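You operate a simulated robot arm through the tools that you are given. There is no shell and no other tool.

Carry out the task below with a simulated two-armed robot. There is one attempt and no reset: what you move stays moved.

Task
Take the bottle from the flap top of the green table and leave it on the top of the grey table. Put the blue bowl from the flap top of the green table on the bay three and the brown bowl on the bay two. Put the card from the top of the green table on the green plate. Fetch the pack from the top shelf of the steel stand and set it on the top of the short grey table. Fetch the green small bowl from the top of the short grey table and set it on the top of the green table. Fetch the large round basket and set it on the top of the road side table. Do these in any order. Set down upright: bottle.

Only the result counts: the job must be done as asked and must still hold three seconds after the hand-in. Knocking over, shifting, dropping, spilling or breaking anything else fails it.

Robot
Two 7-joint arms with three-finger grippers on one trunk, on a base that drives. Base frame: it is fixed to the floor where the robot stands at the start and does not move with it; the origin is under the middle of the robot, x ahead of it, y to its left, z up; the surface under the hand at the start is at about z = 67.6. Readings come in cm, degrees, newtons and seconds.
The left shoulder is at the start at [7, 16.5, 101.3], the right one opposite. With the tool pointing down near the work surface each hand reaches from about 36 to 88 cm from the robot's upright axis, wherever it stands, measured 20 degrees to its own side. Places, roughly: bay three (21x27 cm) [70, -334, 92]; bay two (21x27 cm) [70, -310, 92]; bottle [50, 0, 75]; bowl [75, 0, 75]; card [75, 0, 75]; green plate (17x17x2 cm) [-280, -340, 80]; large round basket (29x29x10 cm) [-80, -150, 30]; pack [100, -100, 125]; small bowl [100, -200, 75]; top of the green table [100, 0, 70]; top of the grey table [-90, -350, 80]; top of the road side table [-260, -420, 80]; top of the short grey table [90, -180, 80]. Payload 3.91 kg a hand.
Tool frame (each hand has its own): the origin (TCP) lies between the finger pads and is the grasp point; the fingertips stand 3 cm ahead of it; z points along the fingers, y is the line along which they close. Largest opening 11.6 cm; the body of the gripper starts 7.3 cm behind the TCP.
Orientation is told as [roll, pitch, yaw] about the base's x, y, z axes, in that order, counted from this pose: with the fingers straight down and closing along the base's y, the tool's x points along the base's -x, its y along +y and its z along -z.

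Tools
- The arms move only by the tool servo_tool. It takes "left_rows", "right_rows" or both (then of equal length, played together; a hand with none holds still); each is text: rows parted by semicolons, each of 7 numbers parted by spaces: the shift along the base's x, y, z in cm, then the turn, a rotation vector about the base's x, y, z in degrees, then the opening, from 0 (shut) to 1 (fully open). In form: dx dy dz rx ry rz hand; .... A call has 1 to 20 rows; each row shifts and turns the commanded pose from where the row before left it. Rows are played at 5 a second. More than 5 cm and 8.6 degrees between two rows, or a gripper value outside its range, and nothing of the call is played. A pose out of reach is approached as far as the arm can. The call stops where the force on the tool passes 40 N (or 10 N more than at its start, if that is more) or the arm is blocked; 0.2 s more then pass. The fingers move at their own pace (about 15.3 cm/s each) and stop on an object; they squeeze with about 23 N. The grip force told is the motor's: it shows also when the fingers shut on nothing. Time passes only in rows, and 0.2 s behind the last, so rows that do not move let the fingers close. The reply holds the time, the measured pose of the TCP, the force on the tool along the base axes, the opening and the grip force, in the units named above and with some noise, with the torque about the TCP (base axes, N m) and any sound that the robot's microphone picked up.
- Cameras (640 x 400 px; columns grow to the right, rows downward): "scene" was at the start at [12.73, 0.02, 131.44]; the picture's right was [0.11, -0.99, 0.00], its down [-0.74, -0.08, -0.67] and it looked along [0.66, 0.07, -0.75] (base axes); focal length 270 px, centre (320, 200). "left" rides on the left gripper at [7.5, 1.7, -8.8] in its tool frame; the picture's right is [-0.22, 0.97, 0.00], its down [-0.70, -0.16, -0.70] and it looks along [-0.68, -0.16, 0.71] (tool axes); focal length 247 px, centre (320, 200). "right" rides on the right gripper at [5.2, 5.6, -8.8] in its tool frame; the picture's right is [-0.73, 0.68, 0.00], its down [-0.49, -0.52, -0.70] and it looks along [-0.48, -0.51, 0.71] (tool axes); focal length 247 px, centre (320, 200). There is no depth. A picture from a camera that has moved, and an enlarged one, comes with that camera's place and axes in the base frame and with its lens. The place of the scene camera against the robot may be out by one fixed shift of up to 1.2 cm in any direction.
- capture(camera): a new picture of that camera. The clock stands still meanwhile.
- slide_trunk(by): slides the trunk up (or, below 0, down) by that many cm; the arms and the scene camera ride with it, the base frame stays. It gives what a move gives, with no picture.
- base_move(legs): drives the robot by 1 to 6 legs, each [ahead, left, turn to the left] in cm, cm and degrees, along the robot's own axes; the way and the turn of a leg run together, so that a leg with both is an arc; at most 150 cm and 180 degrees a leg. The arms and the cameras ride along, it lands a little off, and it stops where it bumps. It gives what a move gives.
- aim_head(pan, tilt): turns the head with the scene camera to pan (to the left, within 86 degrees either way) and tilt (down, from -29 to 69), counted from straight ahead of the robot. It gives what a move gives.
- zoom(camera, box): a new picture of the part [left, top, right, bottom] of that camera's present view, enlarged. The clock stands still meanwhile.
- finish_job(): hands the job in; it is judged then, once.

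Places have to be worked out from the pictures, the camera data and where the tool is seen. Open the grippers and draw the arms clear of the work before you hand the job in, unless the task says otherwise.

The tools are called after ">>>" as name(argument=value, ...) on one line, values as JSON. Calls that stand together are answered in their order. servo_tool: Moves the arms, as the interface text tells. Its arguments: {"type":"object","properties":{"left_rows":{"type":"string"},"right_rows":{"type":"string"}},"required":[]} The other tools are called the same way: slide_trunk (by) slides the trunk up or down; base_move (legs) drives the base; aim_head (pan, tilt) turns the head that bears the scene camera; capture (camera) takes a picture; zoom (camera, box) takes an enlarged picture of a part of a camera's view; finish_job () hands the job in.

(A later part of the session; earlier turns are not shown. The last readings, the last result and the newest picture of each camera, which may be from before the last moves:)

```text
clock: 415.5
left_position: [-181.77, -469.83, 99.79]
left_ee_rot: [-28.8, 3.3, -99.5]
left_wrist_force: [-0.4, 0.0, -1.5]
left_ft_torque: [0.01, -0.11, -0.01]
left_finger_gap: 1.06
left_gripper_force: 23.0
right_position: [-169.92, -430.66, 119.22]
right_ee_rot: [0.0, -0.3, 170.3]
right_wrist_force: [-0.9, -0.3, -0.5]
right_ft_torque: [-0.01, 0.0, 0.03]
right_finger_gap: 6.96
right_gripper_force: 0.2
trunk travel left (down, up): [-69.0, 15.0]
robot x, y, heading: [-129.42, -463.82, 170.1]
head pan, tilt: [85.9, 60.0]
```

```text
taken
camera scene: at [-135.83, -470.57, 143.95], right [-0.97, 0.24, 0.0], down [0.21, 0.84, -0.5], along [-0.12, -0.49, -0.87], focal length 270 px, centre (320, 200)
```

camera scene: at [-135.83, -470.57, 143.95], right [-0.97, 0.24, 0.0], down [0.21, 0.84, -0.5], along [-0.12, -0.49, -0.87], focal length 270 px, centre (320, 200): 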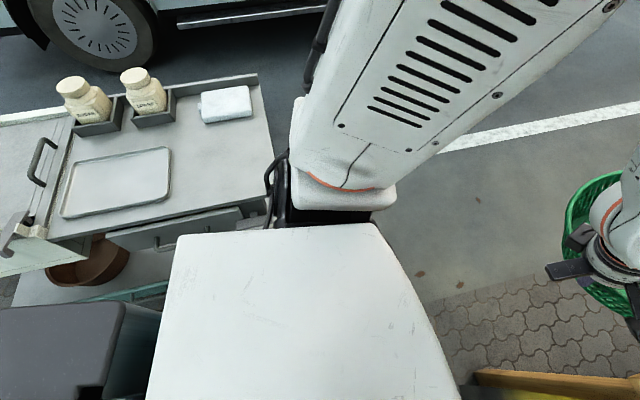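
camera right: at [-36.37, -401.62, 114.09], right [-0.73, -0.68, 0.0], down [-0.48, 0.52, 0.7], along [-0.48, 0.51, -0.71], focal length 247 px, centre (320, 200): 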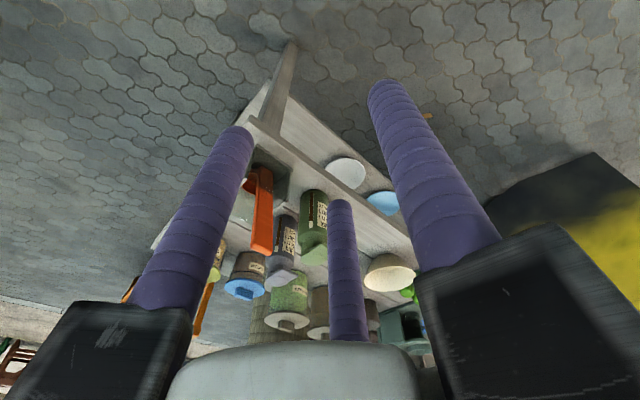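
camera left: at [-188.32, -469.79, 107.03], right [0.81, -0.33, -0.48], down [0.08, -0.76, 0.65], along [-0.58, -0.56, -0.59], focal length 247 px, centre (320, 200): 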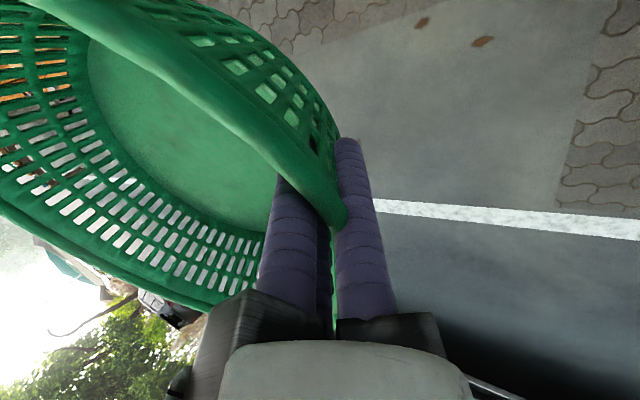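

Clear of the cart. I back further east, sidestep north, then turn to the diagonal heading (221.5°).

>>> base_move(legs=[[-18, -3, 0], [0, -27, 0], [0, 0, 51]])

>>> aim_head(pan=0, tilt=40)

>>> capture(camera="scene")

```text
clock: 420.9
left_position: [-134.27, -482.33, 99.7]
left_ee_rot: [-28.9, 3.4, -47.5]
left_wrist_force: [0.2, -0.3, -1.1]
left_ft_torque: [0.1, -0.08, 0.0]
left_finger_gap: 1.05
left_gripper_force: 23.0
right_position: [-157.67, -448.96, 119.22]
right_ee_rot: [-0.1, -0.2, -137.9]
right_wrist_force: [0.3, 1.2, 0.0]
right_ft_torque: [0.02, 0.02, 0.0]
right_finger_gap: 6.99
right_gripper_force: 0.0
trunk travel left (down, up): [-69.0, 15.0]
robot x, y, heading: [-105.56, -437.63, -137.8]
head pan, tilt: [85.9, 60.0]
```

```text
clock: 422.5
left_position: [-134.21, -482.3, 99.66]
left_ee_rot: [-28.8, 3.3, -47.5]
left_wrist_force: [0.1, 0.1, -1.2]
left_ft_torque: [0.14, -0.09, 0.01]
left_finger_gap: 1.07
left_gripper_force: 22.8
right_position: [-157.75, -448.86, 119.08]
right_ee_rot: [-0.1, -0.3, -137.9]
right_wrist_force: [-0.7, -0.5, -0.6]
right_ft_torque: [-0.01, 0.0, -0.01]
right_finger_gap: 6.96
right_gripper_force: 0.1
trunk travel left (down, up): [-69.0, 15.0]
robot x, y, heading: [-106.37, -437.14, -137.8]
head pan, tilt: [0.0, 40.0]
```

```text
taken
camera scene: at [-116.31, -447.32, 146.62], right [-0.67, 0.74, 0.0], down [0.48, 0.43, -0.77], along [-0.57, -0.51, -0.64], focal length 270 px, centre (320, 200)
```

scene: 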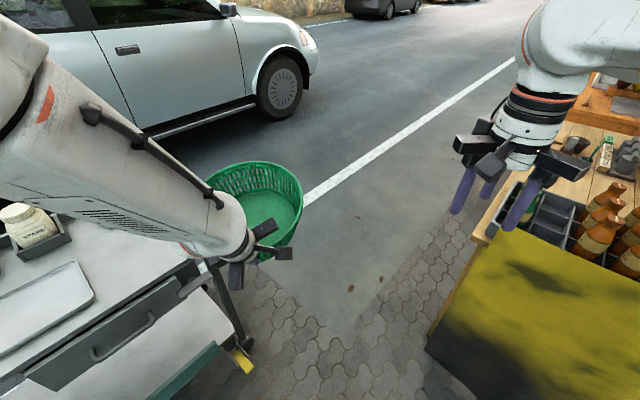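

Now the passage is clear ahead: cart leg at about (−130, −510), counter corner at (−196, −446). I sidestep 8 cm right and drive through diagonally.

>>> base_move(legs=[[0, -8, 0], [69, 0, 0], [30, 0, 0]])

>>> capture(camera="scene")

```text
clock: 428.5
left_position: [-212.29, -542.29, 99.72]
left_ee_rot: [-28.9, 3.2, -47.6]
left_wrist_force: [0.5, -0.1, -2.1]
left_ft_torque: [0.12, -0.05, 0.02]
left_finger_gap: 1.09
left_gripper_force: 23.3
right_position: [-235.84, -508.8, 119.18]
right_ee_rot: [-0.2, -0.3, -137.9]
right_wrist_force: [-0.7, 0.0, 0.5]
right_ft_torque: [0.02, 0.0, -0.01]
right_finger_gap: 6.94
right_gripper_force: 0.1
trunk travel left (down, up): [-69.0, 15.0]
robot x, y, heading: [-184.16, -497.64, -138.0]
head pan, tilt: [0.0, 40.0]
```

```text
taken
camera scene: at [-194.37, -507.3, 146.63], right [-0.67, 0.74, 0.0], down [0.48, 0.43, -0.77], along [-0.57, -0.51, -0.64], focal length 270 px, centre (320, 200)
```

scene: 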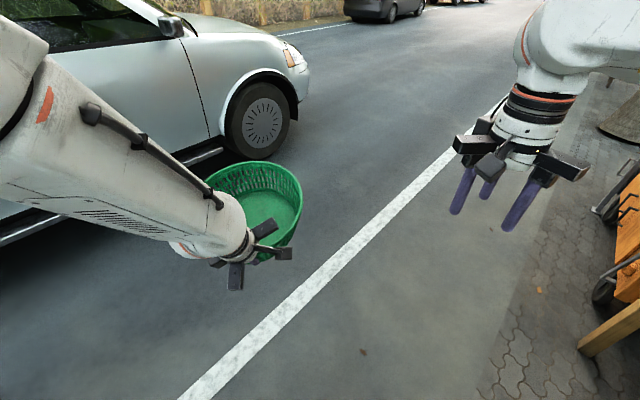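

On the road side now, with free asphalt around. I go on to about (−238, −528) and turn right to face the table (heading 90).

>>> base_move(legs=[[60, -13.5, 0], [0, 0, -66], [0, 0, -66]])

>>> aim_head(pan=0, tilt=30)

>>> capture(camera="scene")

```text
clock: 437.9
left_position: [-251.77, -477.0, 99.73]
left_ee_rot: [-28.8, 3.3, 179.5]
left_wrist_force: [0.7, 0.4, -1.9]
left_ft_torque: [-0.13, -0.04, -0.01]
left_finger_gap: 1.03
left_gripper_force: 23.0
right_position: [-211.17, -482.55, 119.24]
right_ee_rot: [-0.1, -0.2, 89.1]
right_wrist_force: [0.6, -0.3, -0.3]
right_ft_torque: [0.03, 0.02, 0.01]
right_finger_gap: 6.96
right_gripper_force: 0.1
trunk travel left (down, up): [-69.0, 15.0]
robot x, y, heading: [-237.85, -528.1, 89.2]
head pan, tilt: [0.0, 40.0]
```

```text
clock: 438.6
left_position: [-251.68, -477.04, 99.72]
left_ee_rot: [-28.8, 3.3, 179.5]
left_wrist_force: [0.3, 1.5, -0.8]
left_ft_torque: [-0.11, -0.06, -0.01]
left_finger_gap: 1.07
left_gripper_force: 23.0
right_position: [-211.22, -482.52, 119.15]
right_ee_rot: [-0.1, -0.3, 89.3]
right_wrist_force: [0.4, 0.2, -0.7]
right_ft_torque: [0.0, 0.01, 0.0]
right_finger_gap: 6.96
right_gripper_force: 0.0
trunk travel left (down, up): [-69.0, 15.0]
robot x, y, heading: [-237.75, -528.57, 89.2]
head pan, tilt: [0.0, 30.0]
```

```text
taken
camera scene: at [-237.83, -514.9, 148.15], right [1.0, -0.01, 0.0], down [-0.01, -0.5, -0.87], along [0.01, 0.87, -0.5], focal length 270 px, centre (320, 200)
```

scene: 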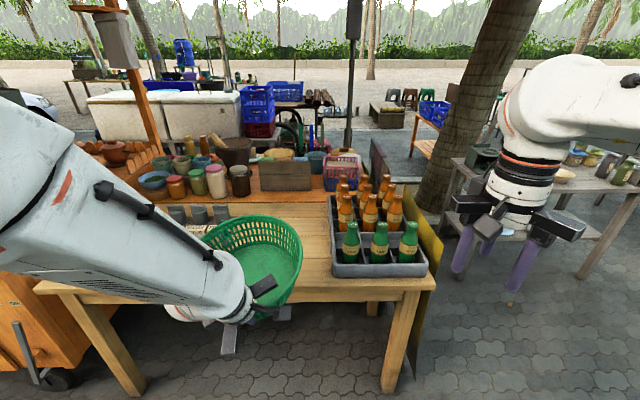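

A clear view of the road side table: bottle crate at right, small mills at left, free planks between. Zooming to measure.

>>> zoom(camera="scene", box=[150, 160, 450, 320])

```text
2.13 times, centred on (300, 240) of scene
camera zoom: at [-237.83, -514.9, 148.15], right [1.0, -0.01, 0.0], down [-0.01, -0.5, -0.87], along [0.01, 0.87, -0.5], focal length 577 px, centre (363, 115)
```

zoom: 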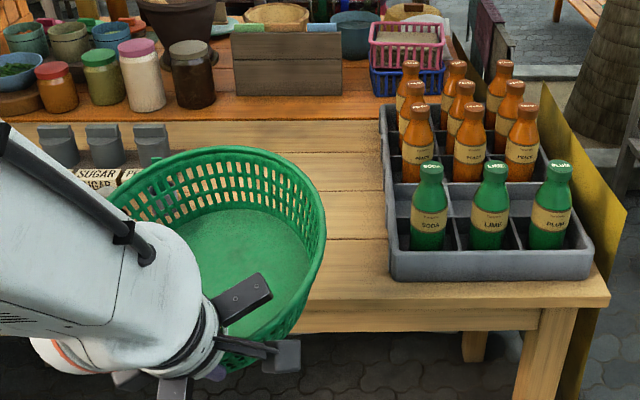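

There's 40 cm of free width (x −273 to −233). I drive ahead 38 cm and 4 cm right so the basket hangs over (−253, −428).

>>> base_move(legs=[[0, -4, 0.8], [38, 0, 0]])

>>> capture(camera="scene")

>>> capture(camera="left")

```text
clock: 441.5
left_position: [-247.73, -439.57, 99.67]
left_ee_rot: [-28.8, 3.2, 179.7]
left_wrist_force: [0.1, 0.7, -1.8]
left_ft_torque: [-0.13, -0.02, -0.05]
left_finger_gap: 1.07
left_gripper_force: 22.5
right_position: [-207.36, -444.92, 119.27]
right_ee_rot: [0.0, -0.2, 89.5]
right_wrist_force: [-0.5, 0.2, -0.9]
right_ft_torque: [-0.04, -0.01, 0.0]
right_finger_gap: 6.99
right_gripper_force: 0.0
trunk travel left (down, up): [-69.0, 15.0]
robot x, y, heading: [-233.51, -490.7, 89.5]
head pan, tilt: [0.0, 30.0]
```

```text
taken
camera scene: at [-233.76, -477.29, 148.17], right [1.0, -0.01, 0.0], down [0.0, -0.5, -0.87], along [0.01, 0.87, -0.5], focal length 270 px, centre (320, 200)
```

scene: 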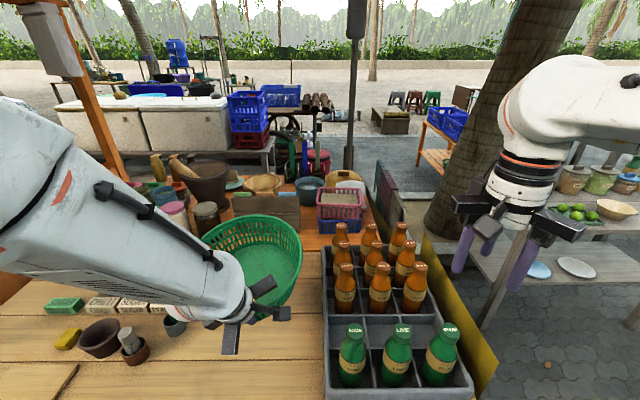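

```text
taken
camera left: at [-240.85, -445.21, 107.03], right [-0.2, -0.85, -0.48], down [-0.74, -0.19, 0.65], along [-0.65, 0.48, -0.59], focal length 247 px, centre (320, 200)
```

left: 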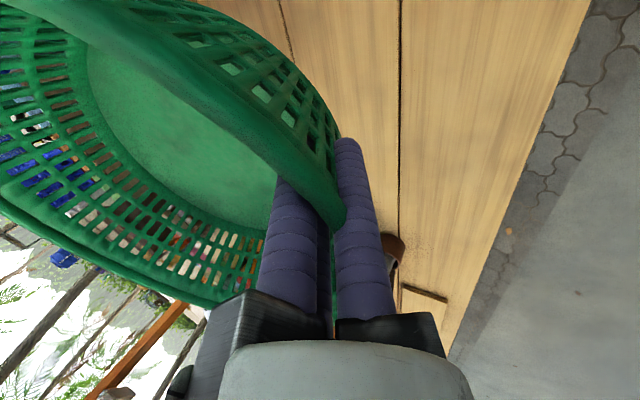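

The basket hangs at about (−253, −429), clear of the crate and the small cups at left. I level it by tilting the hand back 8°, then lower with the trunk.

>>> servo_tool(left_rows="0 0 0 -4 0 0 0; 0 0 0 -4 0 0 0")

>>> slide_trunk(by=-10)

>>> capture(camera="scene")

>>> capture(camera="left")

```text
clock: 442.1
left_position: [-247.84, -439.46, 99.68]
left_ee_rot: [-20.8, 3.4, -179.8]
left_wrist_force: [0.1, 0.3, -0.6]
left_ft_torque: [-0.19, -0.03, -0.01]
left_finger_gap: 1.08
left_gripper_force: 22.5
right_position: [-207.34, -444.62, 119.12]
right_ee_rot: [-0.1, -0.2, 89.5]
right_wrist_force: [-0.6, 0.7, 0.7]
right_ft_torque: [-0.04, 0.01, 0.0]
right_finger_gap: 6.94
right_gripper_force: 0.0
trunk travel left (down, up): [-69.0, 15.0]
robot x, y, heading: [-233.73, -490.81, 89.6]
head pan, tilt: [0.0, 30.0]
```

```text
clock: 443.4
left_position: [-247.81, -439.36, 89.76]
left_ee_rot: [-20.7, 3.3, -179.8]
left_wrist_force: [0.5, -1.0, -1.2]
left_ft_torque: [-0.15, -0.07, -0.02]
left_finger_gap: 1.07
left_gripper_force: 22.9
right_position: [-207.39, -444.73, 109.3]
right_ee_rot: [0.0, -0.2, 89.5]
right_wrist_force: [-0.2, -0.4, 0.1]
right_ft_torque: [-0.01, -0.01, 0.0]
right_finger_gap: 6.99
right_gripper_force: 0.1
trunk travel left (down, up): [-59.0, 25.0]
robot x, y, heading: [-233.99, -490.42, 89.5]
head pan, tilt: [0.0, 30.0]
```

```text
taken
camera scene: at [-233.77, -477.28, 138.17], right [1.0, -0.01, 0.0], down [0.0, -0.5, -0.87], along [0.01, 0.87, -0.5], focal length 270 px, centre (320, 200)
```

scene: 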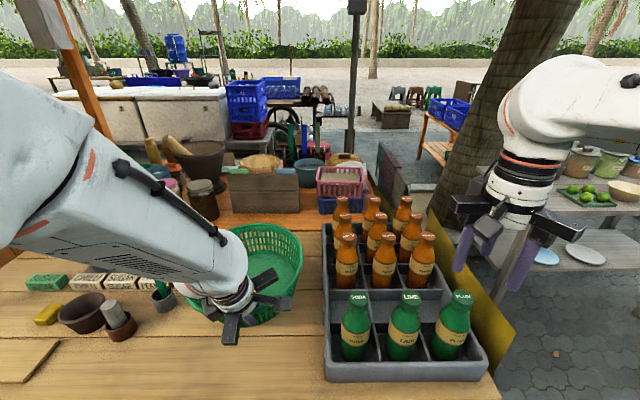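

```text
taken
camera left: at [-240.83, -444.08, 97.79], right [-0.2, -0.91, -0.36], down [-0.74, -0.1, 0.67], along [-0.65, 0.4, -0.65], focal length 247 px, centre (320, 200)
```

left: 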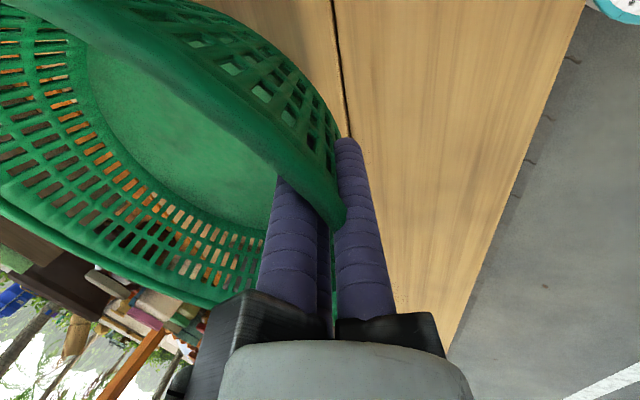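

Near the surface and clear of the little cup at left. Lowering with small arm steps to contact.

>>> servo_tool(left_rows="0 0 -1 0 0 0 0; 0 0 -1 0 0 0 0; 0 0 -0.5 0 0 0 0")

>>> servo_tool(left_rows="0 0 -0.5 0 0 0 0; 0 0 -0.5 0 0 0 0")

>>> zoom(camera="scene", box=[130, 190, 340, 350])

```text
clock: 444.2
left_position: [-247.65, -439.3, 87.22]
left_ee_rot: [-20.7, 3.3, -179.8]
left_wrist_force: [0.5, 0.7, -2.0]
left_ft_torque: [-0.15, -0.12, -0.02]
left_finger_gap: 1.05
left_gripper_force: 23.2
right_position: [-207.35, -444.61, 109.28]
right_ee_rot: [-0.1, -0.2, 89.5]
right_wrist_force: [0.6, -0.1, -0.2]
right_ft_torque: [-0.02, 0.01, 0.0]
right_finger_gap: 6.96
right_gripper_force: 0.1
trunk travel left (down, up): [-59.0, 25.0]
robot x, y, heading: [-233.82, -490.44, 89.5]
head pan, tilt: [0.0, 30.0]
```

```text
clock: 444.8
left_position: [-247.69, -439.45, 86.13]
left_ee_rot: [-20.7, 3.3, -179.8]
left_wrist_force: [0.7, -1.0, -0.8]
left_ft_torque: [-0.15, -0.02, -0.05]
left_finger_gap: 1.07
left_gripper_force: 23.3
right_position: [-207.24, -444.77, 109.17]
right_ee_rot: [-0.1, -0.3, 89.5]
right_wrist_force: [-0.3, 0.1, 1.2]
right_ft_torque: [-0.01, 0.03, 0.0]
right_finger_gap: 6.97
right_gripper_force: 0.1
trunk travel left (down, up): [-59.0, 25.0]
robot x, y, heading: [-233.66, -490.84, 89.4]
head pan, tilt: [0.0, 30.0]
```

```text
2.50 times, centred on (235, 270) of scene
camera zoom: at [-233.77, -477.23, 138.16], right [1.0, -0.01, 0.0], down [0.0, -0.5, -0.87], along [0.01, 0.87, -0.5], focal length 676 px, centre (532, 25)
```

zoom: 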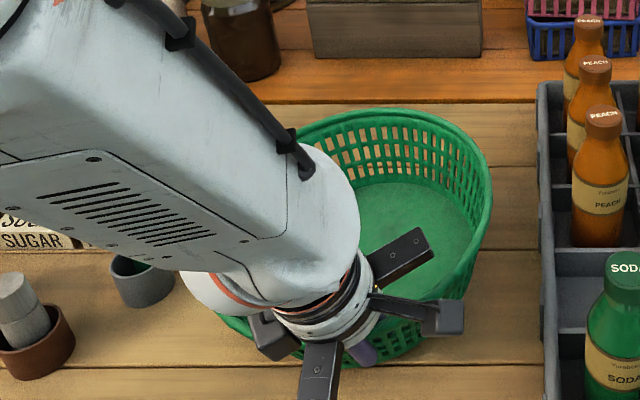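

Still free; continuing in small steps.

>>> servo_tool(left_rows="0 0 -0.4 0 0 0 0; 0 0 -0.4 0 0 0 0; 0 0 -0.4 0 0 0 0")

>>> servo_tool(left_rows="0 0 -0.4 0 0 0 0; 0 0 -0.4 0 0 0 0")

```text
clock: 445.6
left_position: [-247.79, -439.51, 85.08]
left_ee_rot: [-21.0, 3.3, -179.8]
left_wrist_force: [0.0, -2.6, 8.2]
left_ft_torque: [0.12, 0.95, 0.27]
left_finger_gap: 1.07
left_gripper_force: 23.0
right_position: [-207.28, -444.88, 109.2]
right_ee_rot: [-0.2, -0.2, 89.5]
right_wrist_force: [0.1, 0.3, 0.3]
right_ft_torque: [-0.05, 0.03, 0.0]
right_finger_gap: 6.94
right_gripper_force: 0.1
trunk travel left (down, up): [-59.0, 25.0]
robot x, y, heading: [-233.29, -490.64, 89.5]
head pan, tilt: [0.0, 30.0]
```

```text
clock: 446.2
left_position: [-247.7, -439.49, 84.52]
left_ee_rot: [-21.0, 3.4, -180.0]
left_wrist_force: [9.9, -3.4, 25.5]
left_ft_torque: [0.12, 1.23, 0.08]
left_finger_gap: 1.13
left_gripper_force: 22.6
right_position: [-207.13, -445.07, 109.34]
right_ee_rot: [0.0, -0.4, 89.5]
right_wrist_force: [0.4, -0.7, -0.1]
right_ft_torque: [0.01, -0.01, -0.03]
right_finger_gap: 6.96
right_gripper_force: 0.0
trunk travel left (down, up): [-59.0, 25.0]
robot x, y, heading: [-233.68, -490.55, 89.5]
head pan, tilt: [0.0, 30.0]
```

Contact made (25 N, left edge first). I ease up slightly and open the hand.

>>> servo_tool(left_rows="0 0 0.4 0 0 0 0; 0 0 0 0 0 0 0.2; 0 0 0 0 0 0 0.4; 0 0 0 0 0 0 0.55; 0 0 0 0 0 0 0.6")

>>> capture(camera="left")

>>> zoom(camera="scene", box=[130, 190, 340, 350])

```text
clock: 447.4
left_position: [-247.98, -439.42, 84.65]
left_ee_rot: [-20.8, 3.3, -179.8]
left_wrist_force: [0.3, 1.2, 0.4]
left_ft_torque: [0.02, 0.03, 0.0]
left_finger_gap: 6.96
left_gripper_force: 0.0
right_position: [-207.34, -444.77, 109.24]
right_ee_rot: [-0.1, -0.2, 89.6]
right_wrist_force: [1.0, -0.2, 0.0]
right_ft_torque: [0.0, -0.06, 0.04]
right_finger_gap: 6.95
right_gripper_force: 0.1
trunk travel left (down, up): [-59.0, 25.0]
robot x, y, heading: [-234.11, -490.84, 89.5]
head pan, tilt: [0.0, 30.0]
```

```text
taken
camera left: at [-240.89, -444.05, 92.7], right [-0.2, -0.91, -0.36], down [-0.74, -0.1, 0.67], along [-0.65, 0.4, -0.65], focal length 247 px, centre (320, 200)
```

left: 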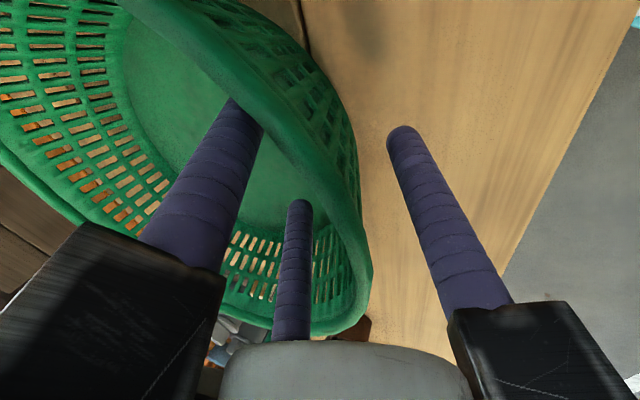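

```text
2.50 times, centred on (235, 270) of scene
camera zoom: at [-233.76, -477.26, 138.16], right [1.0, -0.01, 0.0], down [0.0, -0.5, -0.87], along [0.01, 0.87, -0.5], focal length 676 px, centre (532, 25)
```

zoom: 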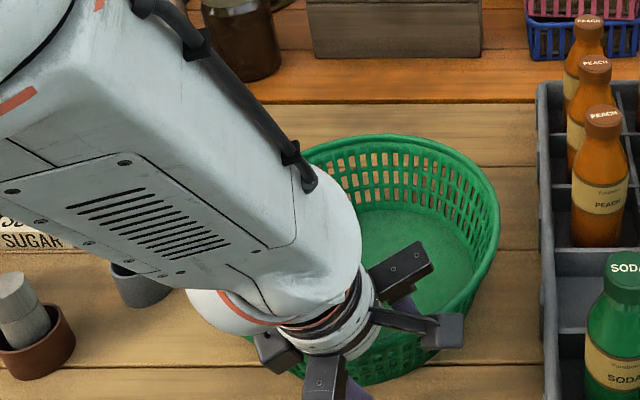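

The basket settled flat on the planks. Withdrawing the hand along its axis, up and back.

>>> servo_tool(left_rows="0 -0.7 1.9 0 0 0 0.6; 0 -1 2.8 0 0 0 0.6; 0 -1.1 2.8 0 0 0 0.6; 0 -1.1 2.8 0 0 0 0.6; 0 -1.1 2.8 0 0 0 0.6")

>>> base_move(legs=[[-35, 0, 0]])

>>> capture(camera="scene")

>>> zoom(camera="scene", box=[150, 150, 450, 320])

```text
clock: 448.6
left_position: [-247.92, -444.47, 97.73]
left_ee_rot: [-20.6, 3.2, 179.8]
left_wrist_force: [-1.6, 2.0, 0.9]
left_ft_torque: [-0.13, -0.12, -0.03]
left_finger_gap: 6.95
left_gripper_force: 0.1
left hand out of reach, approached as far as the arm can: row 3
right_position: [-207.49, -444.79, 109.31]
right_ee_rot: [-0.2, -0.2, 89.5]
right_wrist_force: [-0.1, 0.3, -0.6]
right_ft_torque: [-0.02, -0.02, 0.03]
right_finger_gap: 6.99
right_gripper_force: 0.1
trunk travel left (down, up): [-59.0, 25.0]
robot x, y, heading: [-233.67, -490.43, 89.5]
head pan, tilt: [0.0, 30.0]
```

```text
clock: 450.9
left_position: [-247.98, -478.99, 97.73]
left_ee_rot: [-20.8, 3.2, 179.9]
left_wrist_force: [0.2, -0.3, -0.7]
left_ft_torque: [-0.01, 0.02, 0.01]
left_finger_gap: 6.98
left_gripper_force: 0.1
right_position: [-207.46, -479.71, 109.29]
right_ee_rot: [-0.1, -0.1, 89.3]
right_wrist_force: [0.2, 0.4, -0.1]
right_ft_torque: [0.04, 0.02, -0.01]
right_finger_gap: 6.96
right_gripper_force: 0.0
trunk travel left (down, up): [-59.0, 25.0]
robot x, y, heading: [-234.19, -525.01, 89.3]
head pan, tilt: [0.0, 30.0]
```

```text
taken
camera scene: at [-234.05, -512.04, 138.16], right [1.0, -0.01, 0.0], down [-0.01, -0.5, -0.87], along [0.01, 0.87, -0.5], focal length 270 px, centre (320, 200)
```

scene: 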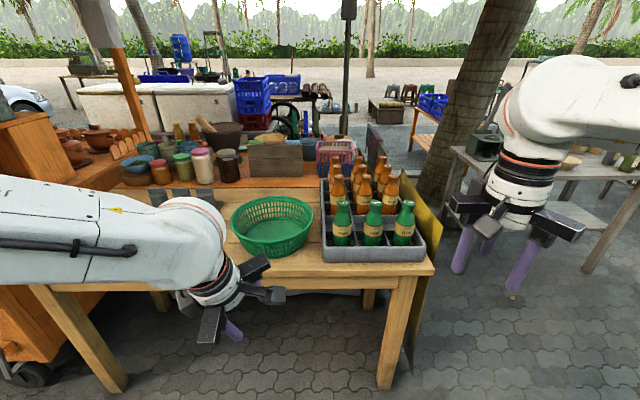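

```text
2.13 times, centred on (300, 235) of scene
camera zoom: at [-234.05, -512.04, 138.16], right [1.0, -0.01, 0.0], down [-0.01, -0.5, -0.87], along [0.01, 0.87, -0.5], focal length 577 px, centre (363, 125)
```

zoom: 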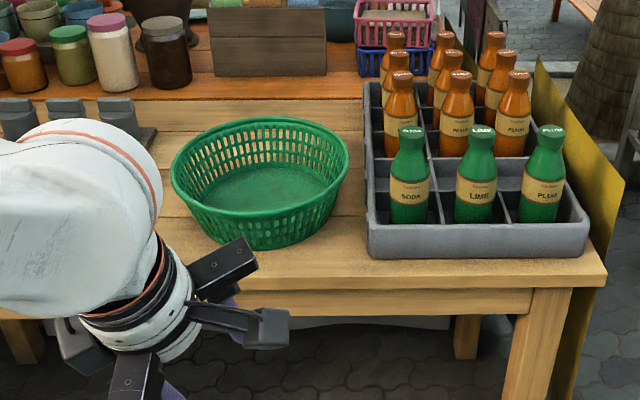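

The basket is placed. Now I restore the left hand to its normal pose (untilt and unwind the yaw) while moving it slightly forward in free air.

>>> servo_tool(left_rows="0 3 1 -7 0 0 0.6; 0 3 1 -7 0 0 0.6; 0 3 1 -6.8 0 0 0.6; -1 3 0 0 0 0 0.6; -1 2 0 0 0 0 0.6")

>>> servo_tool(left_rows="-1 0 0 0 0 -8.5 0.6; -1 0 0 0 0 -8.5 0.6; -1 0 0 0 0 -8.5 0.6; -1 0 0 0 0 -8.5 0.6; -1 0 0 0 0 -8.5 0.6; -1 0 0 0 0 -8.5 0.6; -1 0 0 0 0 -8.5 0.6; -1 0 0 0 0 -8.5 0.6; -1 0 0 0 0 -8.5 0.6; -1 0 0 0 0 -8.5 0.6; 0 0 0 0 0 -5 0.6")

>>> capture(camera="scene")

```text
clock: 452.1
left_position: [-250.1, -464.94, 100.75]
left_ee_rot: [0.1, 3.1, -178.9]
left_wrist_force: [0.2, -0.1, -0.8]
left_ft_torque: [0.0, -0.01, 0.03]
left_finger_gap: 6.95
left_gripper_force: 0.2
right_position: [-207.35, -479.56, 109.19]
right_ee_rot: [0.0, -0.2, 89.4]
right_wrist_force: [1.1, 0.4, -0.3]
right_ft_torque: [0.0, 0.02, 0.01]
right_finger_gap: 6.97
right_gripper_force: 0.1
trunk travel left (down, up): [-59.0, 25.0]
robot x, y, heading: [-234.03, -525.12, 89.4]
head pan, tilt: [0.0, 30.0]
```

```text
clock: 454.4
left_position: [-259.95, -465.13, 100.67]
left_ee_rot: [0.0, 3.1, 91.0]
left_wrist_force: [0.4, -0.7, -0.9]
left_ft_torque: [0.0, 0.04, 0.01]
left_finger_gap: 6.97
left_gripper_force: 0.1
right_position: [-207.42, -479.65, 109.32]
right_ee_rot: [-0.1, -0.2, 89.2]
right_wrist_force: [-0.4, -0.3, -0.4]
right_ft_torque: [-0.01, 0.0, 0.03]
right_finger_gap: 6.99
right_gripper_force: 0.1
trunk travel left (down, up): [-59.0, 25.0]
robot x, y, heading: [-234.32, -525.26, 89.0]
head pan, tilt: [0.0, 30.0]
```

```text
taken
camera scene: at [-234.02, -512.0, 138.16], right [1.0, -0.01, 0.0], down [-0.01, -0.5, -0.87], along [0.01, 0.87, -0.5], focal length 270 px, centre (320, 200)
```

scene: 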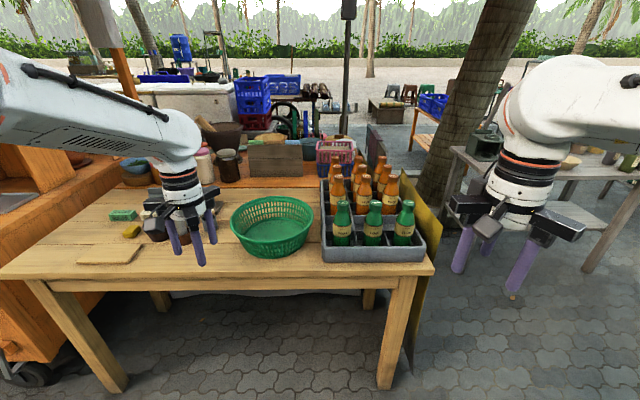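

Left arm is in a normal posture again. I head back: sidestep, turn to heading 42° and pass the cart/counter gap, then go east.

>>> base_move(legs=[[6, -28, 0], [0, 0, -47]])

>>> aim_head(pan=0, tilt=45)

>>> capture(camera="scene")

```text
clock: 458.6
left_position: [-178.18, -460.23, 100.76]
left_ee_rot: [0.0, 3.1, 42.8]
left_wrist_force: [-0.5, 0.5, 0.2]
left_ft_torque: [-0.02, 0.0, 0.02]
left_finger_gap: 6.96
left_gripper_force: 0.1
right_position: [-154.15, -509.18, 109.22]
right_ee_rot: [-0.2, -0.2, 40.9]
right_wrist_force: [-1.0, -0.5, 0.2]
right_ft_torque: [-0.01, -0.01, 0.01]
right_finger_gap: 6.95
right_gripper_force: 0.0
trunk travel left (down, up): [-59.0, 25.0]
robot x, y, heading: [-205.62, -519.71, 40.8]
head pan, tilt: [0.0, 30.0]
```

```text
clock: 459.4
left_position: [-178.11, -460.19, 100.66]
left_ee_rot: [-0.1, 3.1, 42.7]
left_wrist_force: [-0.3, 0.2, 0.4]
left_ft_torque: [-0.02, -0.04, 0.0]
left_finger_gap: 6.96
left_gripper_force: 0.1
right_position: [-154.12, -509.2, 109.28]
right_ee_rot: [-0.2, -0.1, 40.9]
right_wrist_force: [-0.9, 0.1, 0.0]
right_ft_torque: [0.0, 0.01, -0.01]
right_finger_gap: 6.95
right_gripper_force: 0.2
trunk travel left (down, up): [-59.0, 25.0]
robot x, y, heading: [-205.84, -519.6, 41.0]
head pan, tilt: [0.0, 45.0]
```

```text
taken
camera scene: at [-196.02, -511.79, 135.9], right [0.66, -0.76, 0.0], down [-0.53, -0.46, -0.71], along [0.53, 0.46, -0.71], focal length 270 px, centre (320, 200)
```

scene: 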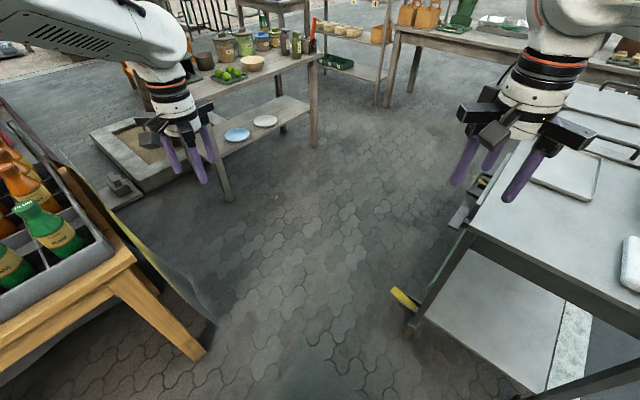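

The gap is clear, slightly left of my axis. Driving through it, then turning east.

>>> base_move(legs=[[0, 5, 0], [75, 0, 0], [38, 0, 0], [0, 0, -41]])

>>> capture(camera="scene")

```text
clock: 467.9
left_position: [-65.86, -411.82, 100.7]
left_ee_rot: [-0.1, 3.1, 3.6]
left_wrist_force: [0.1, 0.2, 0.3]
left_ft_torque: [0.0, 0.02, 0.0]
left_finger_gap: 6.93
left_gripper_force: 0.1
right_position: [-78.08, -464.79, 109.2]
right_ee_rot: [0.0, -0.2, 1.6]
right_wrist_force: [0.2, 0.3, 0.7]
right_ft_torque: [-0.01, 0.03, 0.01]
right_finger_gap: 6.93
right_gripper_force: 0.0
trunk travel left (down, up): [-59.0, 25.0]
robot x, y, heading: [-124.85, -440.25, 1.4]
head pan, tilt: [0.0, 45.0]
```

```text
taken
camera scene: at [-111.73, -440.66, 135.9], right [0.03, -1.0, 0.0], down [-0.71, -0.02, -0.71], along [0.71, 0.02, -0.71], focal length 270 px, centre (320, 200)
```

scene: 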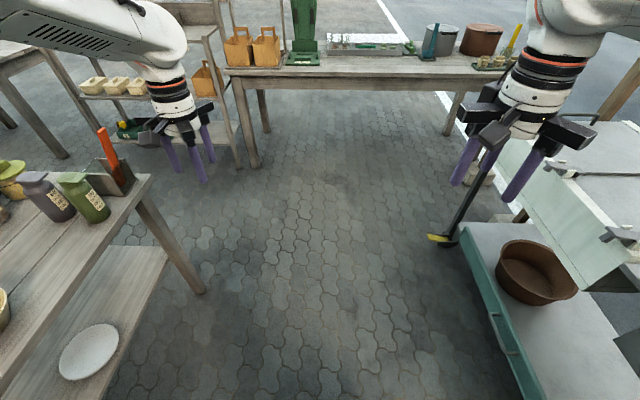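

Path clear eastward. Advancing to x≈−14, then turning left to face north.

>>> base_move(legs=[[110, 0, -1.4], [0, 0, 90]])

>>> aim_head(pan=0, tilt=35)

>>> capture(camera="scene")

```text
clock: 477.4
left_position: [-40.14, -378.66, 100.72]
left_ee_rot: [-0.1, 3.2, 91.2]
left_wrist_force: [-0.5, -0.5, 0.1]
left_ft_torque: [0.0, -0.02, 0.0]
left_finger_gap: 6.94
left_gripper_force: 0.0
right_position: [12.4, -393.18, 109.24]
right_ee_rot: [-0.1, -0.1, 89.4]
right_wrist_force: [0.0, 1.2, 0.1]
right_ft_torque: [0.03, 0.0, 0.01]
right_finger_gap: 6.97
right_gripper_force: 0.0
trunk travel left (down, up): [-59.0, 25.0]
robot x, y, heading: [-14.13, -438.48, 89.2]
head pan, tilt: [0.0, 45.0]
```

```text
clock: 478.1
left_position: [-40.32, -378.76, 100.63]
left_ee_rot: [0.0, 3.1, 91.3]
left_wrist_force: [0.7, -0.9, 0.3]
left_ft_torque: [0.04, -0.02, -0.01]
left_finger_gap: 6.97
left_gripper_force: 0.1
right_position: [12.36, -393.1, 109.27]
right_ee_rot: [-0.1, -0.2, 89.5]
right_wrist_force: [-0.6, 0.4, 0.4]
right_ft_torque: [0.0, 0.0, -0.01]
right_finger_gap: 6.98
right_gripper_force: 0.1
trunk travel left (down, up): [-59.0, 25.0]
robot x, y, heading: [-14.15, -439.18, 89.2]
head pan, tilt: [0.0, 35.0]
```

```text
taken
camera scene: at [-14.17, -425.78, 137.37], right [1.0, -0.01, 0.0], down [-0.01, -0.57, -0.82], along [0.01, 0.82, -0.57], focal length 270 px, centre (320, 200)
```

scene: 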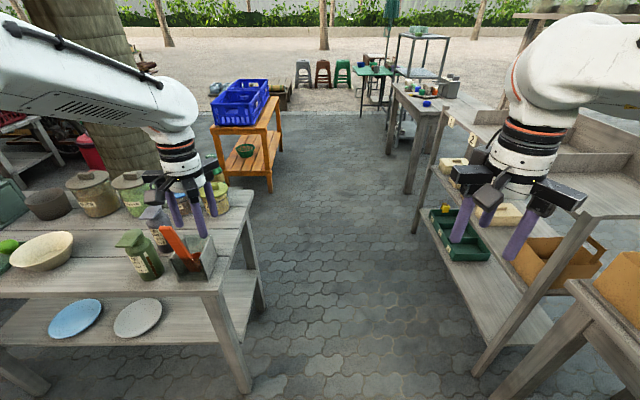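

The left hand is above the grey table's corner. I raise the trunk 10 cm for clearance, shift 6 cm right and drive north up the corridor.

>>> slide_trunk(by=10)

>>> base_move(legs=[[0, -7, 0.8], [100, 0, 0], [80, 0, 0]])

>>> capture(camera="scene")

```text
clock: 479.5
left_position: [-40.17, -378.58, 110.66]
left_ee_rot: [0.0, 3.2, 91.3]
left_wrist_force: [0.2, -0.5, -0.4]
left_ft_torque: [-0.02, 0.0, -0.01]
left_finger_gap: 6.95
left_gripper_force: 0.1
right_position: [12.3, -393.14, 119.27]
right_ee_rot: [-0.1, -0.2, 89.5]
right_wrist_force: [-0.4, 0.0, -0.3]
right_ft_torque: [0.01, 0.01, -0.02]
right_finger_gap: 6.99
right_gripper_force: 0.0
trunk travel left (down, up): [-69.0, 15.0]
robot x, y, heading: [-14.0, -438.76, 89.7]
head pan, tilt: [0.0, 35.0]
```

```text
clock: 489.2
left_position: [-32.03, -198.56, 110.77]
left_ee_rot: [0.0, 3.1, 90.9]
left_wrist_force: [0.7, 0.0, 0.7]
left_ft_torque: [0.0, -0.02, -0.04]
left_finger_gap: 6.95
left_gripper_force: 0.0
right_position: [20.49, -213.32, 119.22]
right_ee_rot: [0.0, -0.2, 89.1]
right_wrist_force: [-0.4, -0.5, -0.3]
right_ft_torque: [-0.01, 0.01, -0.02]
right_finger_gap: 6.95
right_gripper_force: 0.0
trunk travel left (down, up): [-69.0, 15.0]
robot x, y, heading: [-5.98, -258.89, 89.3]
head pan, tilt: [0.0, 35.0]
```

```text
taken
camera scene: at [-6.18, -245.77, 147.38], right [1.0, -0.01, 0.0], down [-0.01, -0.57, -0.82], along [0.01, 0.82, -0.57], focal length 270 px, centre (320, 200)
```

scene: 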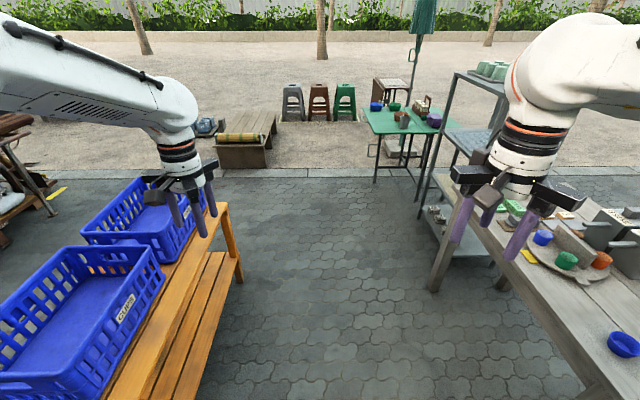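

Continuing north to the green table, then turning to face it.

>>> base_move(legs=[[130, 0, 0], [0, 14, 0], [132, 0, 0], [0, 0, -89.3]])

>>> slide_trunk(by=-14)

>>> aim_head(pan=0, tilt=40)

>>> capture(camera="scene")

```text
clock: 506.8
left_position: [43.58, 32.58, 110.62]
left_ee_rot: [0.0, 3.0, 2.0]
left_wrist_force: [0.6, 0.3, -0.4]
left_ft_torque: [0.03, -0.01, -0.01]
left_finger_gap: 6.97
left_gripper_force: 0.1
right_position: [29.93, -20.15, 119.24]
right_ee_rot: [-0.1, -0.2, 0.2]
right_wrist_force: [-0.5, 0.5, -0.2]
right_ft_torque: [-0.03, -0.03, -0.01]
right_finger_gap: 6.94
right_gripper_force: 0.1
trunk travel left (down, up): [-69.0, 15.0]
robot x, y, heading: [-16.12, 6.19, 0.4]
head pan, tilt: [0.0, 35.0]
```

```text
clock: 508.4
left_position: [43.67, 32.53, 96.8]
left_ee_rot: [0.0, 3.1, 2.0]
left_wrist_force: [-0.4, -0.5, -0.2]
left_ft_torque: [0.01, -0.02, 0.01]
left_finger_gap: 6.96
left_gripper_force: 0.0
right_position: [30.06, -20.13, 105.23]
right_ee_rot: [-0.2, -0.2, 0.2]
right_wrist_force: [0.0, 0.2, -0.4]
right_ft_torque: [0.03, -0.04, 0.01]
right_finger_gap: 6.95
right_gripper_force: 0.1
trunk travel left (down, up): [-55.0, 29.0]
robot x, y, heading: [-16.1, 5.73, 0.2]
head pan, tilt: [0.0, 35.0]
```

```text
clock: 509.1
left_position: [43.63, 32.56, 96.71]
left_ee_rot: [0.0, 3.2, 2.0]
left_wrist_force: [0.4, 0.0, -0.2]
left_ft_torque: [0.0, -0.04, 0.01]
left_finger_gap: 6.97
left_gripper_force: 0.0
right_position: [29.95, -20.18, 105.37]
right_ee_rot: [-0.1, -0.2, 0.1]
right_wrist_force: [0.4, 0.0, -0.1]
right_ft_torque: [0.04, 0.01, 0.03]
right_finger_gap: 6.96
right_gripper_force: 0.1
trunk travel left (down, up): [-55.0, 29.0]
robot x, y, heading: [-16.08, 6.13, 0.1]
head pan, tilt: [0.0, 40.0]
```

```text
taken
camera scene: at [-2.58, 4.98, 132.63], right [0.0, -1.0, 0.0], down [-0.64, 0.0, -0.77], along [0.77, 0.0, -0.64], focal length 270 px, centre (320, 200)
```

scene: 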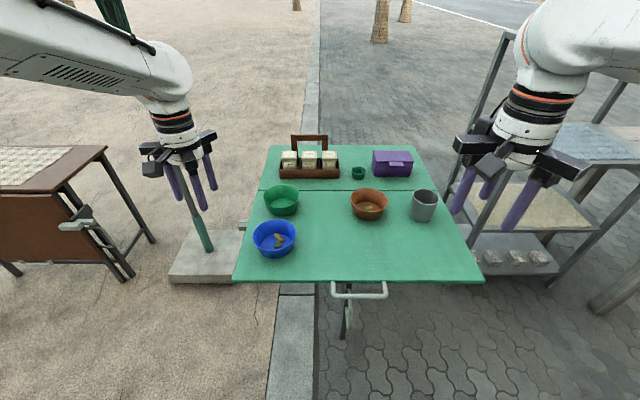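

Back at the green table; nothing has changed there. I'll pinch each bowl's near rim with a hand turned 30° (one finger inside, two outside) and tilted along the wall. First the left hand over the blue bowl.

>>> servo_tool(left_rows="0 -2 0 0 0 7 0.5; 0 -2 0 0 0 7 0.5; 0 -2 0 0 0 7 0.5; 0 -2 0 0 0 7 0.5; -0.5 -2 -2 0 -7.5 0 0.5; -0.5 -2 -2 0 -7.5 0 0.5; -0.5 -2 -3 0 -7.5 0 0.5")

>>> capture(camera="left")

>>> zoom(camera="scene", box=[200, 140, 440, 300])

```text
clock: 510.7
left_position: [42.12, 18.41, 89.8]
left_ee_rot: [-11.5, -16.4, 31.4]
left_wrist_force: [0.2, 0.0, 0.4]
left_ft_torque: [0.0, 0.0, -0.02]
left_finger_gap: 5.79
left_gripper_force: 0.0
right_position: [29.88, -20.16, 105.2]
right_ee_rot: [0.0, -0.2, 0.1]
right_wrist_force: [-0.2, -0.2, 0.1]
right_ft_torque: [0.03, -0.01, 0.01]
right_finger_gap: 6.95
right_gripper_force: 0.1
trunk travel left (down, up): [-55.0, 29.0]
robot x, y, heading: [-16.19, 5.79, 0.2]
head pan, tilt: [0.0, 40.0]
```

```text
taken
camera left: at [32.13, 16.48, 95.69], right [-0.27, 0.96, -0.12], down [0.41, 0.23, 0.89], along [0.87, 0.19, -0.45], focal length 247 px, centre (320, 200)
```

left: 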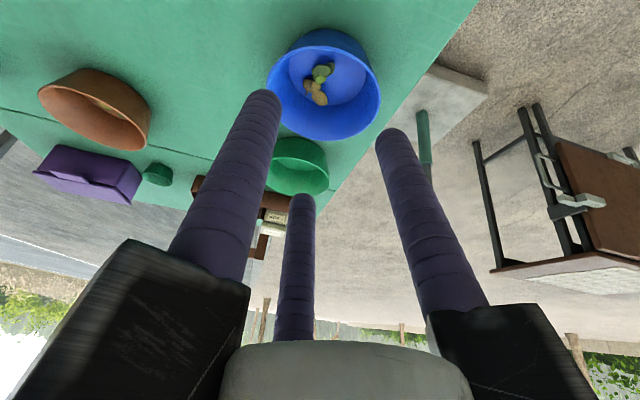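

```text
2.50 times, centred on (320, 220) of scene
camera zoom: at [-2.62, 4.88, 132.63], right [0.0, -1.0, 0.0], down [-0.64, 0.0, -0.77], along [0.77, 0.0, -0.64], focal length 676 px, centre (320, 150)
```

zoom: 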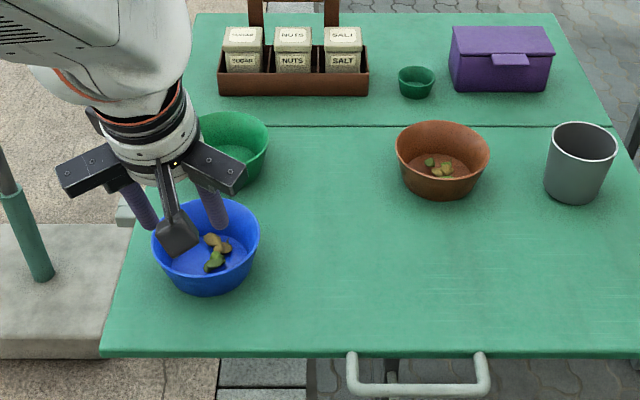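

The left hand is well oriented (one finger pointing inward). From the wrist view the blue bowl's near rim is at x≈45.0, centre y≈19.5. I go to the start of the approach line and check again.

>>> servo_tool(left_rows="0 0.4 -3.5 0 0 0 0.45; 0 0.4 -3.5 0 0 0 0.45; 0 0.4 -3.2 0 0 0 0.45")

>>> capture(camera="left")

>>> zoom(camera="left", box=[200, 0, 440, 200])

```text
clock: 511.5
left_position: [42.22, 19.75, 79.39]
left_ee_rot: [-11.5, -16.3, 31.3]
left_wrist_force: [-0.4, -0.6, 0.4]
left_ft_torque: [-0.01, -0.02, -0.01]
left_finger_gap: 5.24
left_gripper_force: 0.0
right_position: [30.04, -20.14, 105.2]
right_ee_rot: [-0.1, 0.0, 0.2]
right_wrist_force: [0.6, -0.8, 0.1]
right_ft_torque: [0.0, 0.03, -0.01]
right_finger_gap: 6.94
right_gripper_force: 0.1
trunk travel left (down, up): [-55.0, 29.0]
robot x, y, heading: [-15.85, 5.85, 0.1]
head pan, tilt: [0.0, 40.0]
```

```text
taken
camera left: at [32.25, 17.88, 85.23], right [-0.27, 0.96, -0.12], down [0.41, 0.23, 0.88], along [0.87, 0.19, -0.45], focal length 247 px, centre (320, 200)
```

left: 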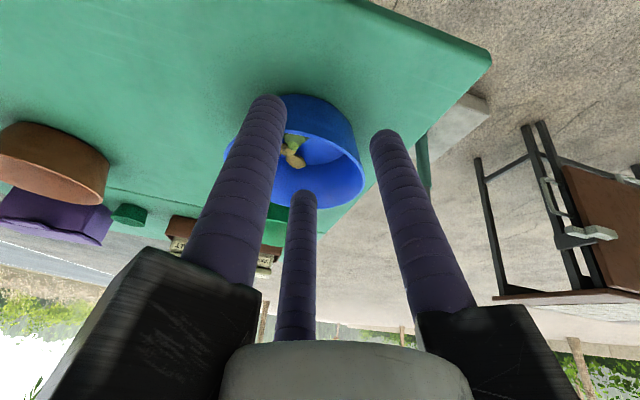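

```text
2.00 times, centred on (320, 100) of left
camera zoom: at [32.25, 17.88, 85.23], right [-0.27, 0.96, -0.12], down [0.41, 0.23, 0.88], along [0.87, 0.19, -0.45], focal length 494 px, centre (320, 400)
```

zoom: 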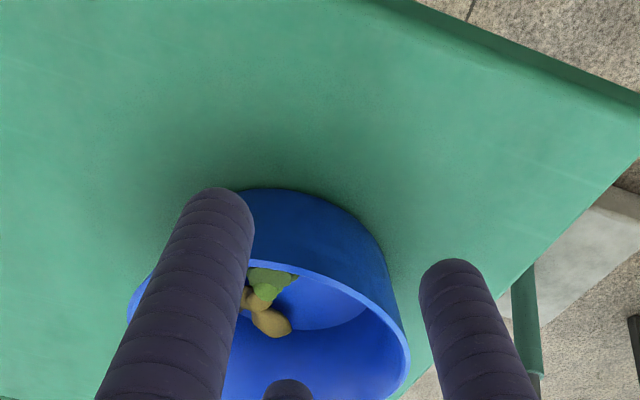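

Now the near wall is clear: base edge at x≈47.6, rim at x≈46, z≈73. I slide down along the wall to TCP (45.9, 19.6, 72.0).

>>> servo_tool(left_rows="1 0 -0.2 0 0 0 0.45; 0.7 0 -1.9 0 0 0 0.45; 0.7 0 -1.9 0 0 0 0.45; 0.7 -0.1 -1.9 0 0 0 0.45; 0.55 0 -1.5 0 0 0 0.45")

>>> capture(camera="left")

>>> zoom(camera="scene", box=[210, 170, 340, 270])

```text
clock: 512.7
left_position: [45.9, 19.58, 71.93]
left_ee_rot: [-11.5, -16.4, 31.3]
left_wrist_force: [0.0, 0.7, -0.3]
left_ft_torque: [0.02, 0.01, 0.01]
left_finger_gap: 5.23
left_gripper_force: 0.0
right_position: [30.01, -20.19, 105.19]
right_ee_rot: [0.0, -0.2, 0.2]
right_wrist_force: [1.1, -0.2, -0.6]
right_ft_torque: [0.0, 0.03, 0.01]
right_finger_gap: 6.96
right_gripper_force: 0.1
trunk travel left (down, up): [-55.0, 29.0]
robot x, y, heading: [-15.62, 5.68, 0.3]
head pan, tilt: [0.0, 40.0]
```

```text
taken
camera left: at [35.94, 17.62, 77.89], right [-0.27, 0.96, -0.12], down [0.41, 0.23, 0.88], along [0.87, 0.19, -0.45], focal length 247 px, centre (320, 200)
```

left: 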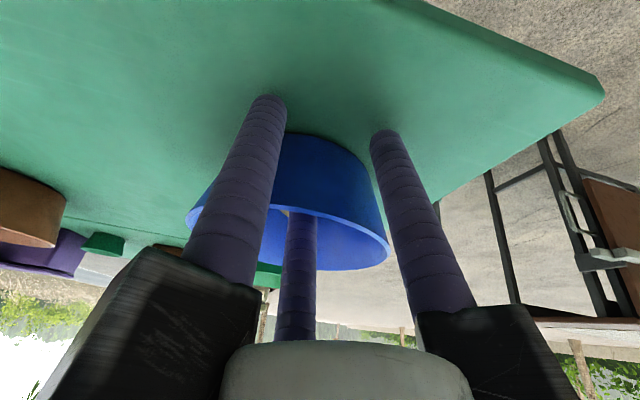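

```text
4.00 times, centred on (275, 220) of scene
camera zoom: at [-2.54, 4.97, 132.62], right [0.0, -1.0, 0.0], down [-0.64, 0.0, -0.77], along [0.77, 0.0, -0.64], focal length 1081 px, centre (500, 120)
```

zoom: 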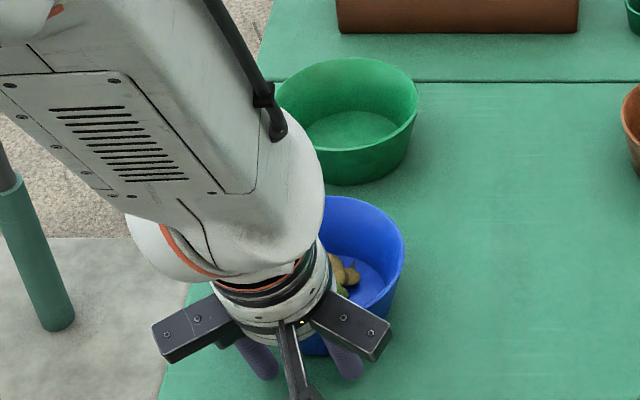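

One finger is inside, two outside, no contact. Closing gently.

>>> servo_tool(left_rows="0 0 0 0 0 0 0.35; 0 0 0 0 0 0 0.25; 0 0 0 0 0 0 0.15; 0 0 0 0 0 0 0.05; 0 0 0 0 0 0 0; 0 0 0 0 0 0 0; 0 0 0 0 0 0 0")

>>> capture(camera="left")

>>> zoom(camera="scene", box=[210, 170, 340, 270])

```text
clock: 514.3
left_position: [45.74, 19.45, 71.93]
left_ee_rot: [-11.4, -16.3, 31.4]
left_wrist_force: [-0.9, 0.2, -0.8]
left_ft_torque: [-0.04, 0.06, 0.03]
left_finger_gap: 1.02
left_gripper_force: 22.9
right_position: [30.0, -20.15, 105.24]
right_ee_rot: [-0.2, -0.2, 0.3]
right_wrist_force: [-0.4, -0.4, 0.0]
right_ft_torque: [0.0, 0.01, 0.0]
right_finger_gap: 6.95
right_gripper_force: 0.0
trunk travel left (down, up): [-55.0, 29.0]
robot x, y, heading: [-16.04, 5.31, 0.4]
head pan, tilt: [0.0, 40.0]
```

```text
taken
camera left: at [35.91, 17.61, 77.93], right [-0.27, 0.96, -0.12], down [0.41, 0.23, 0.88], along [0.87, 0.19, -0.45], focal length 247 px, centre (320, 200)
```

left: 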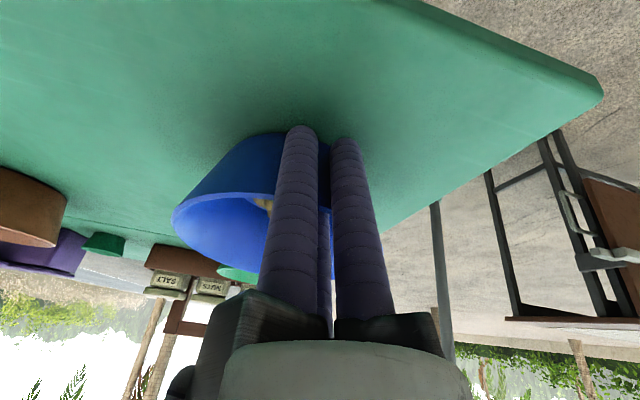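

```text
4.00 times, centred on (275, 220) of scene
camera zoom: at [-2.58, 4.97, 132.62], right [0.0, -1.0, 0.0], down [-0.64, 0.0, -0.77], along [0.77, 0.0, -0.64], focal length 1081 px, centre (500, 120)
```

zoom: 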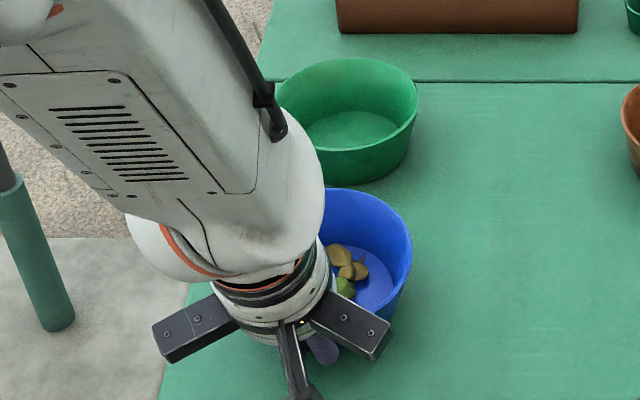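

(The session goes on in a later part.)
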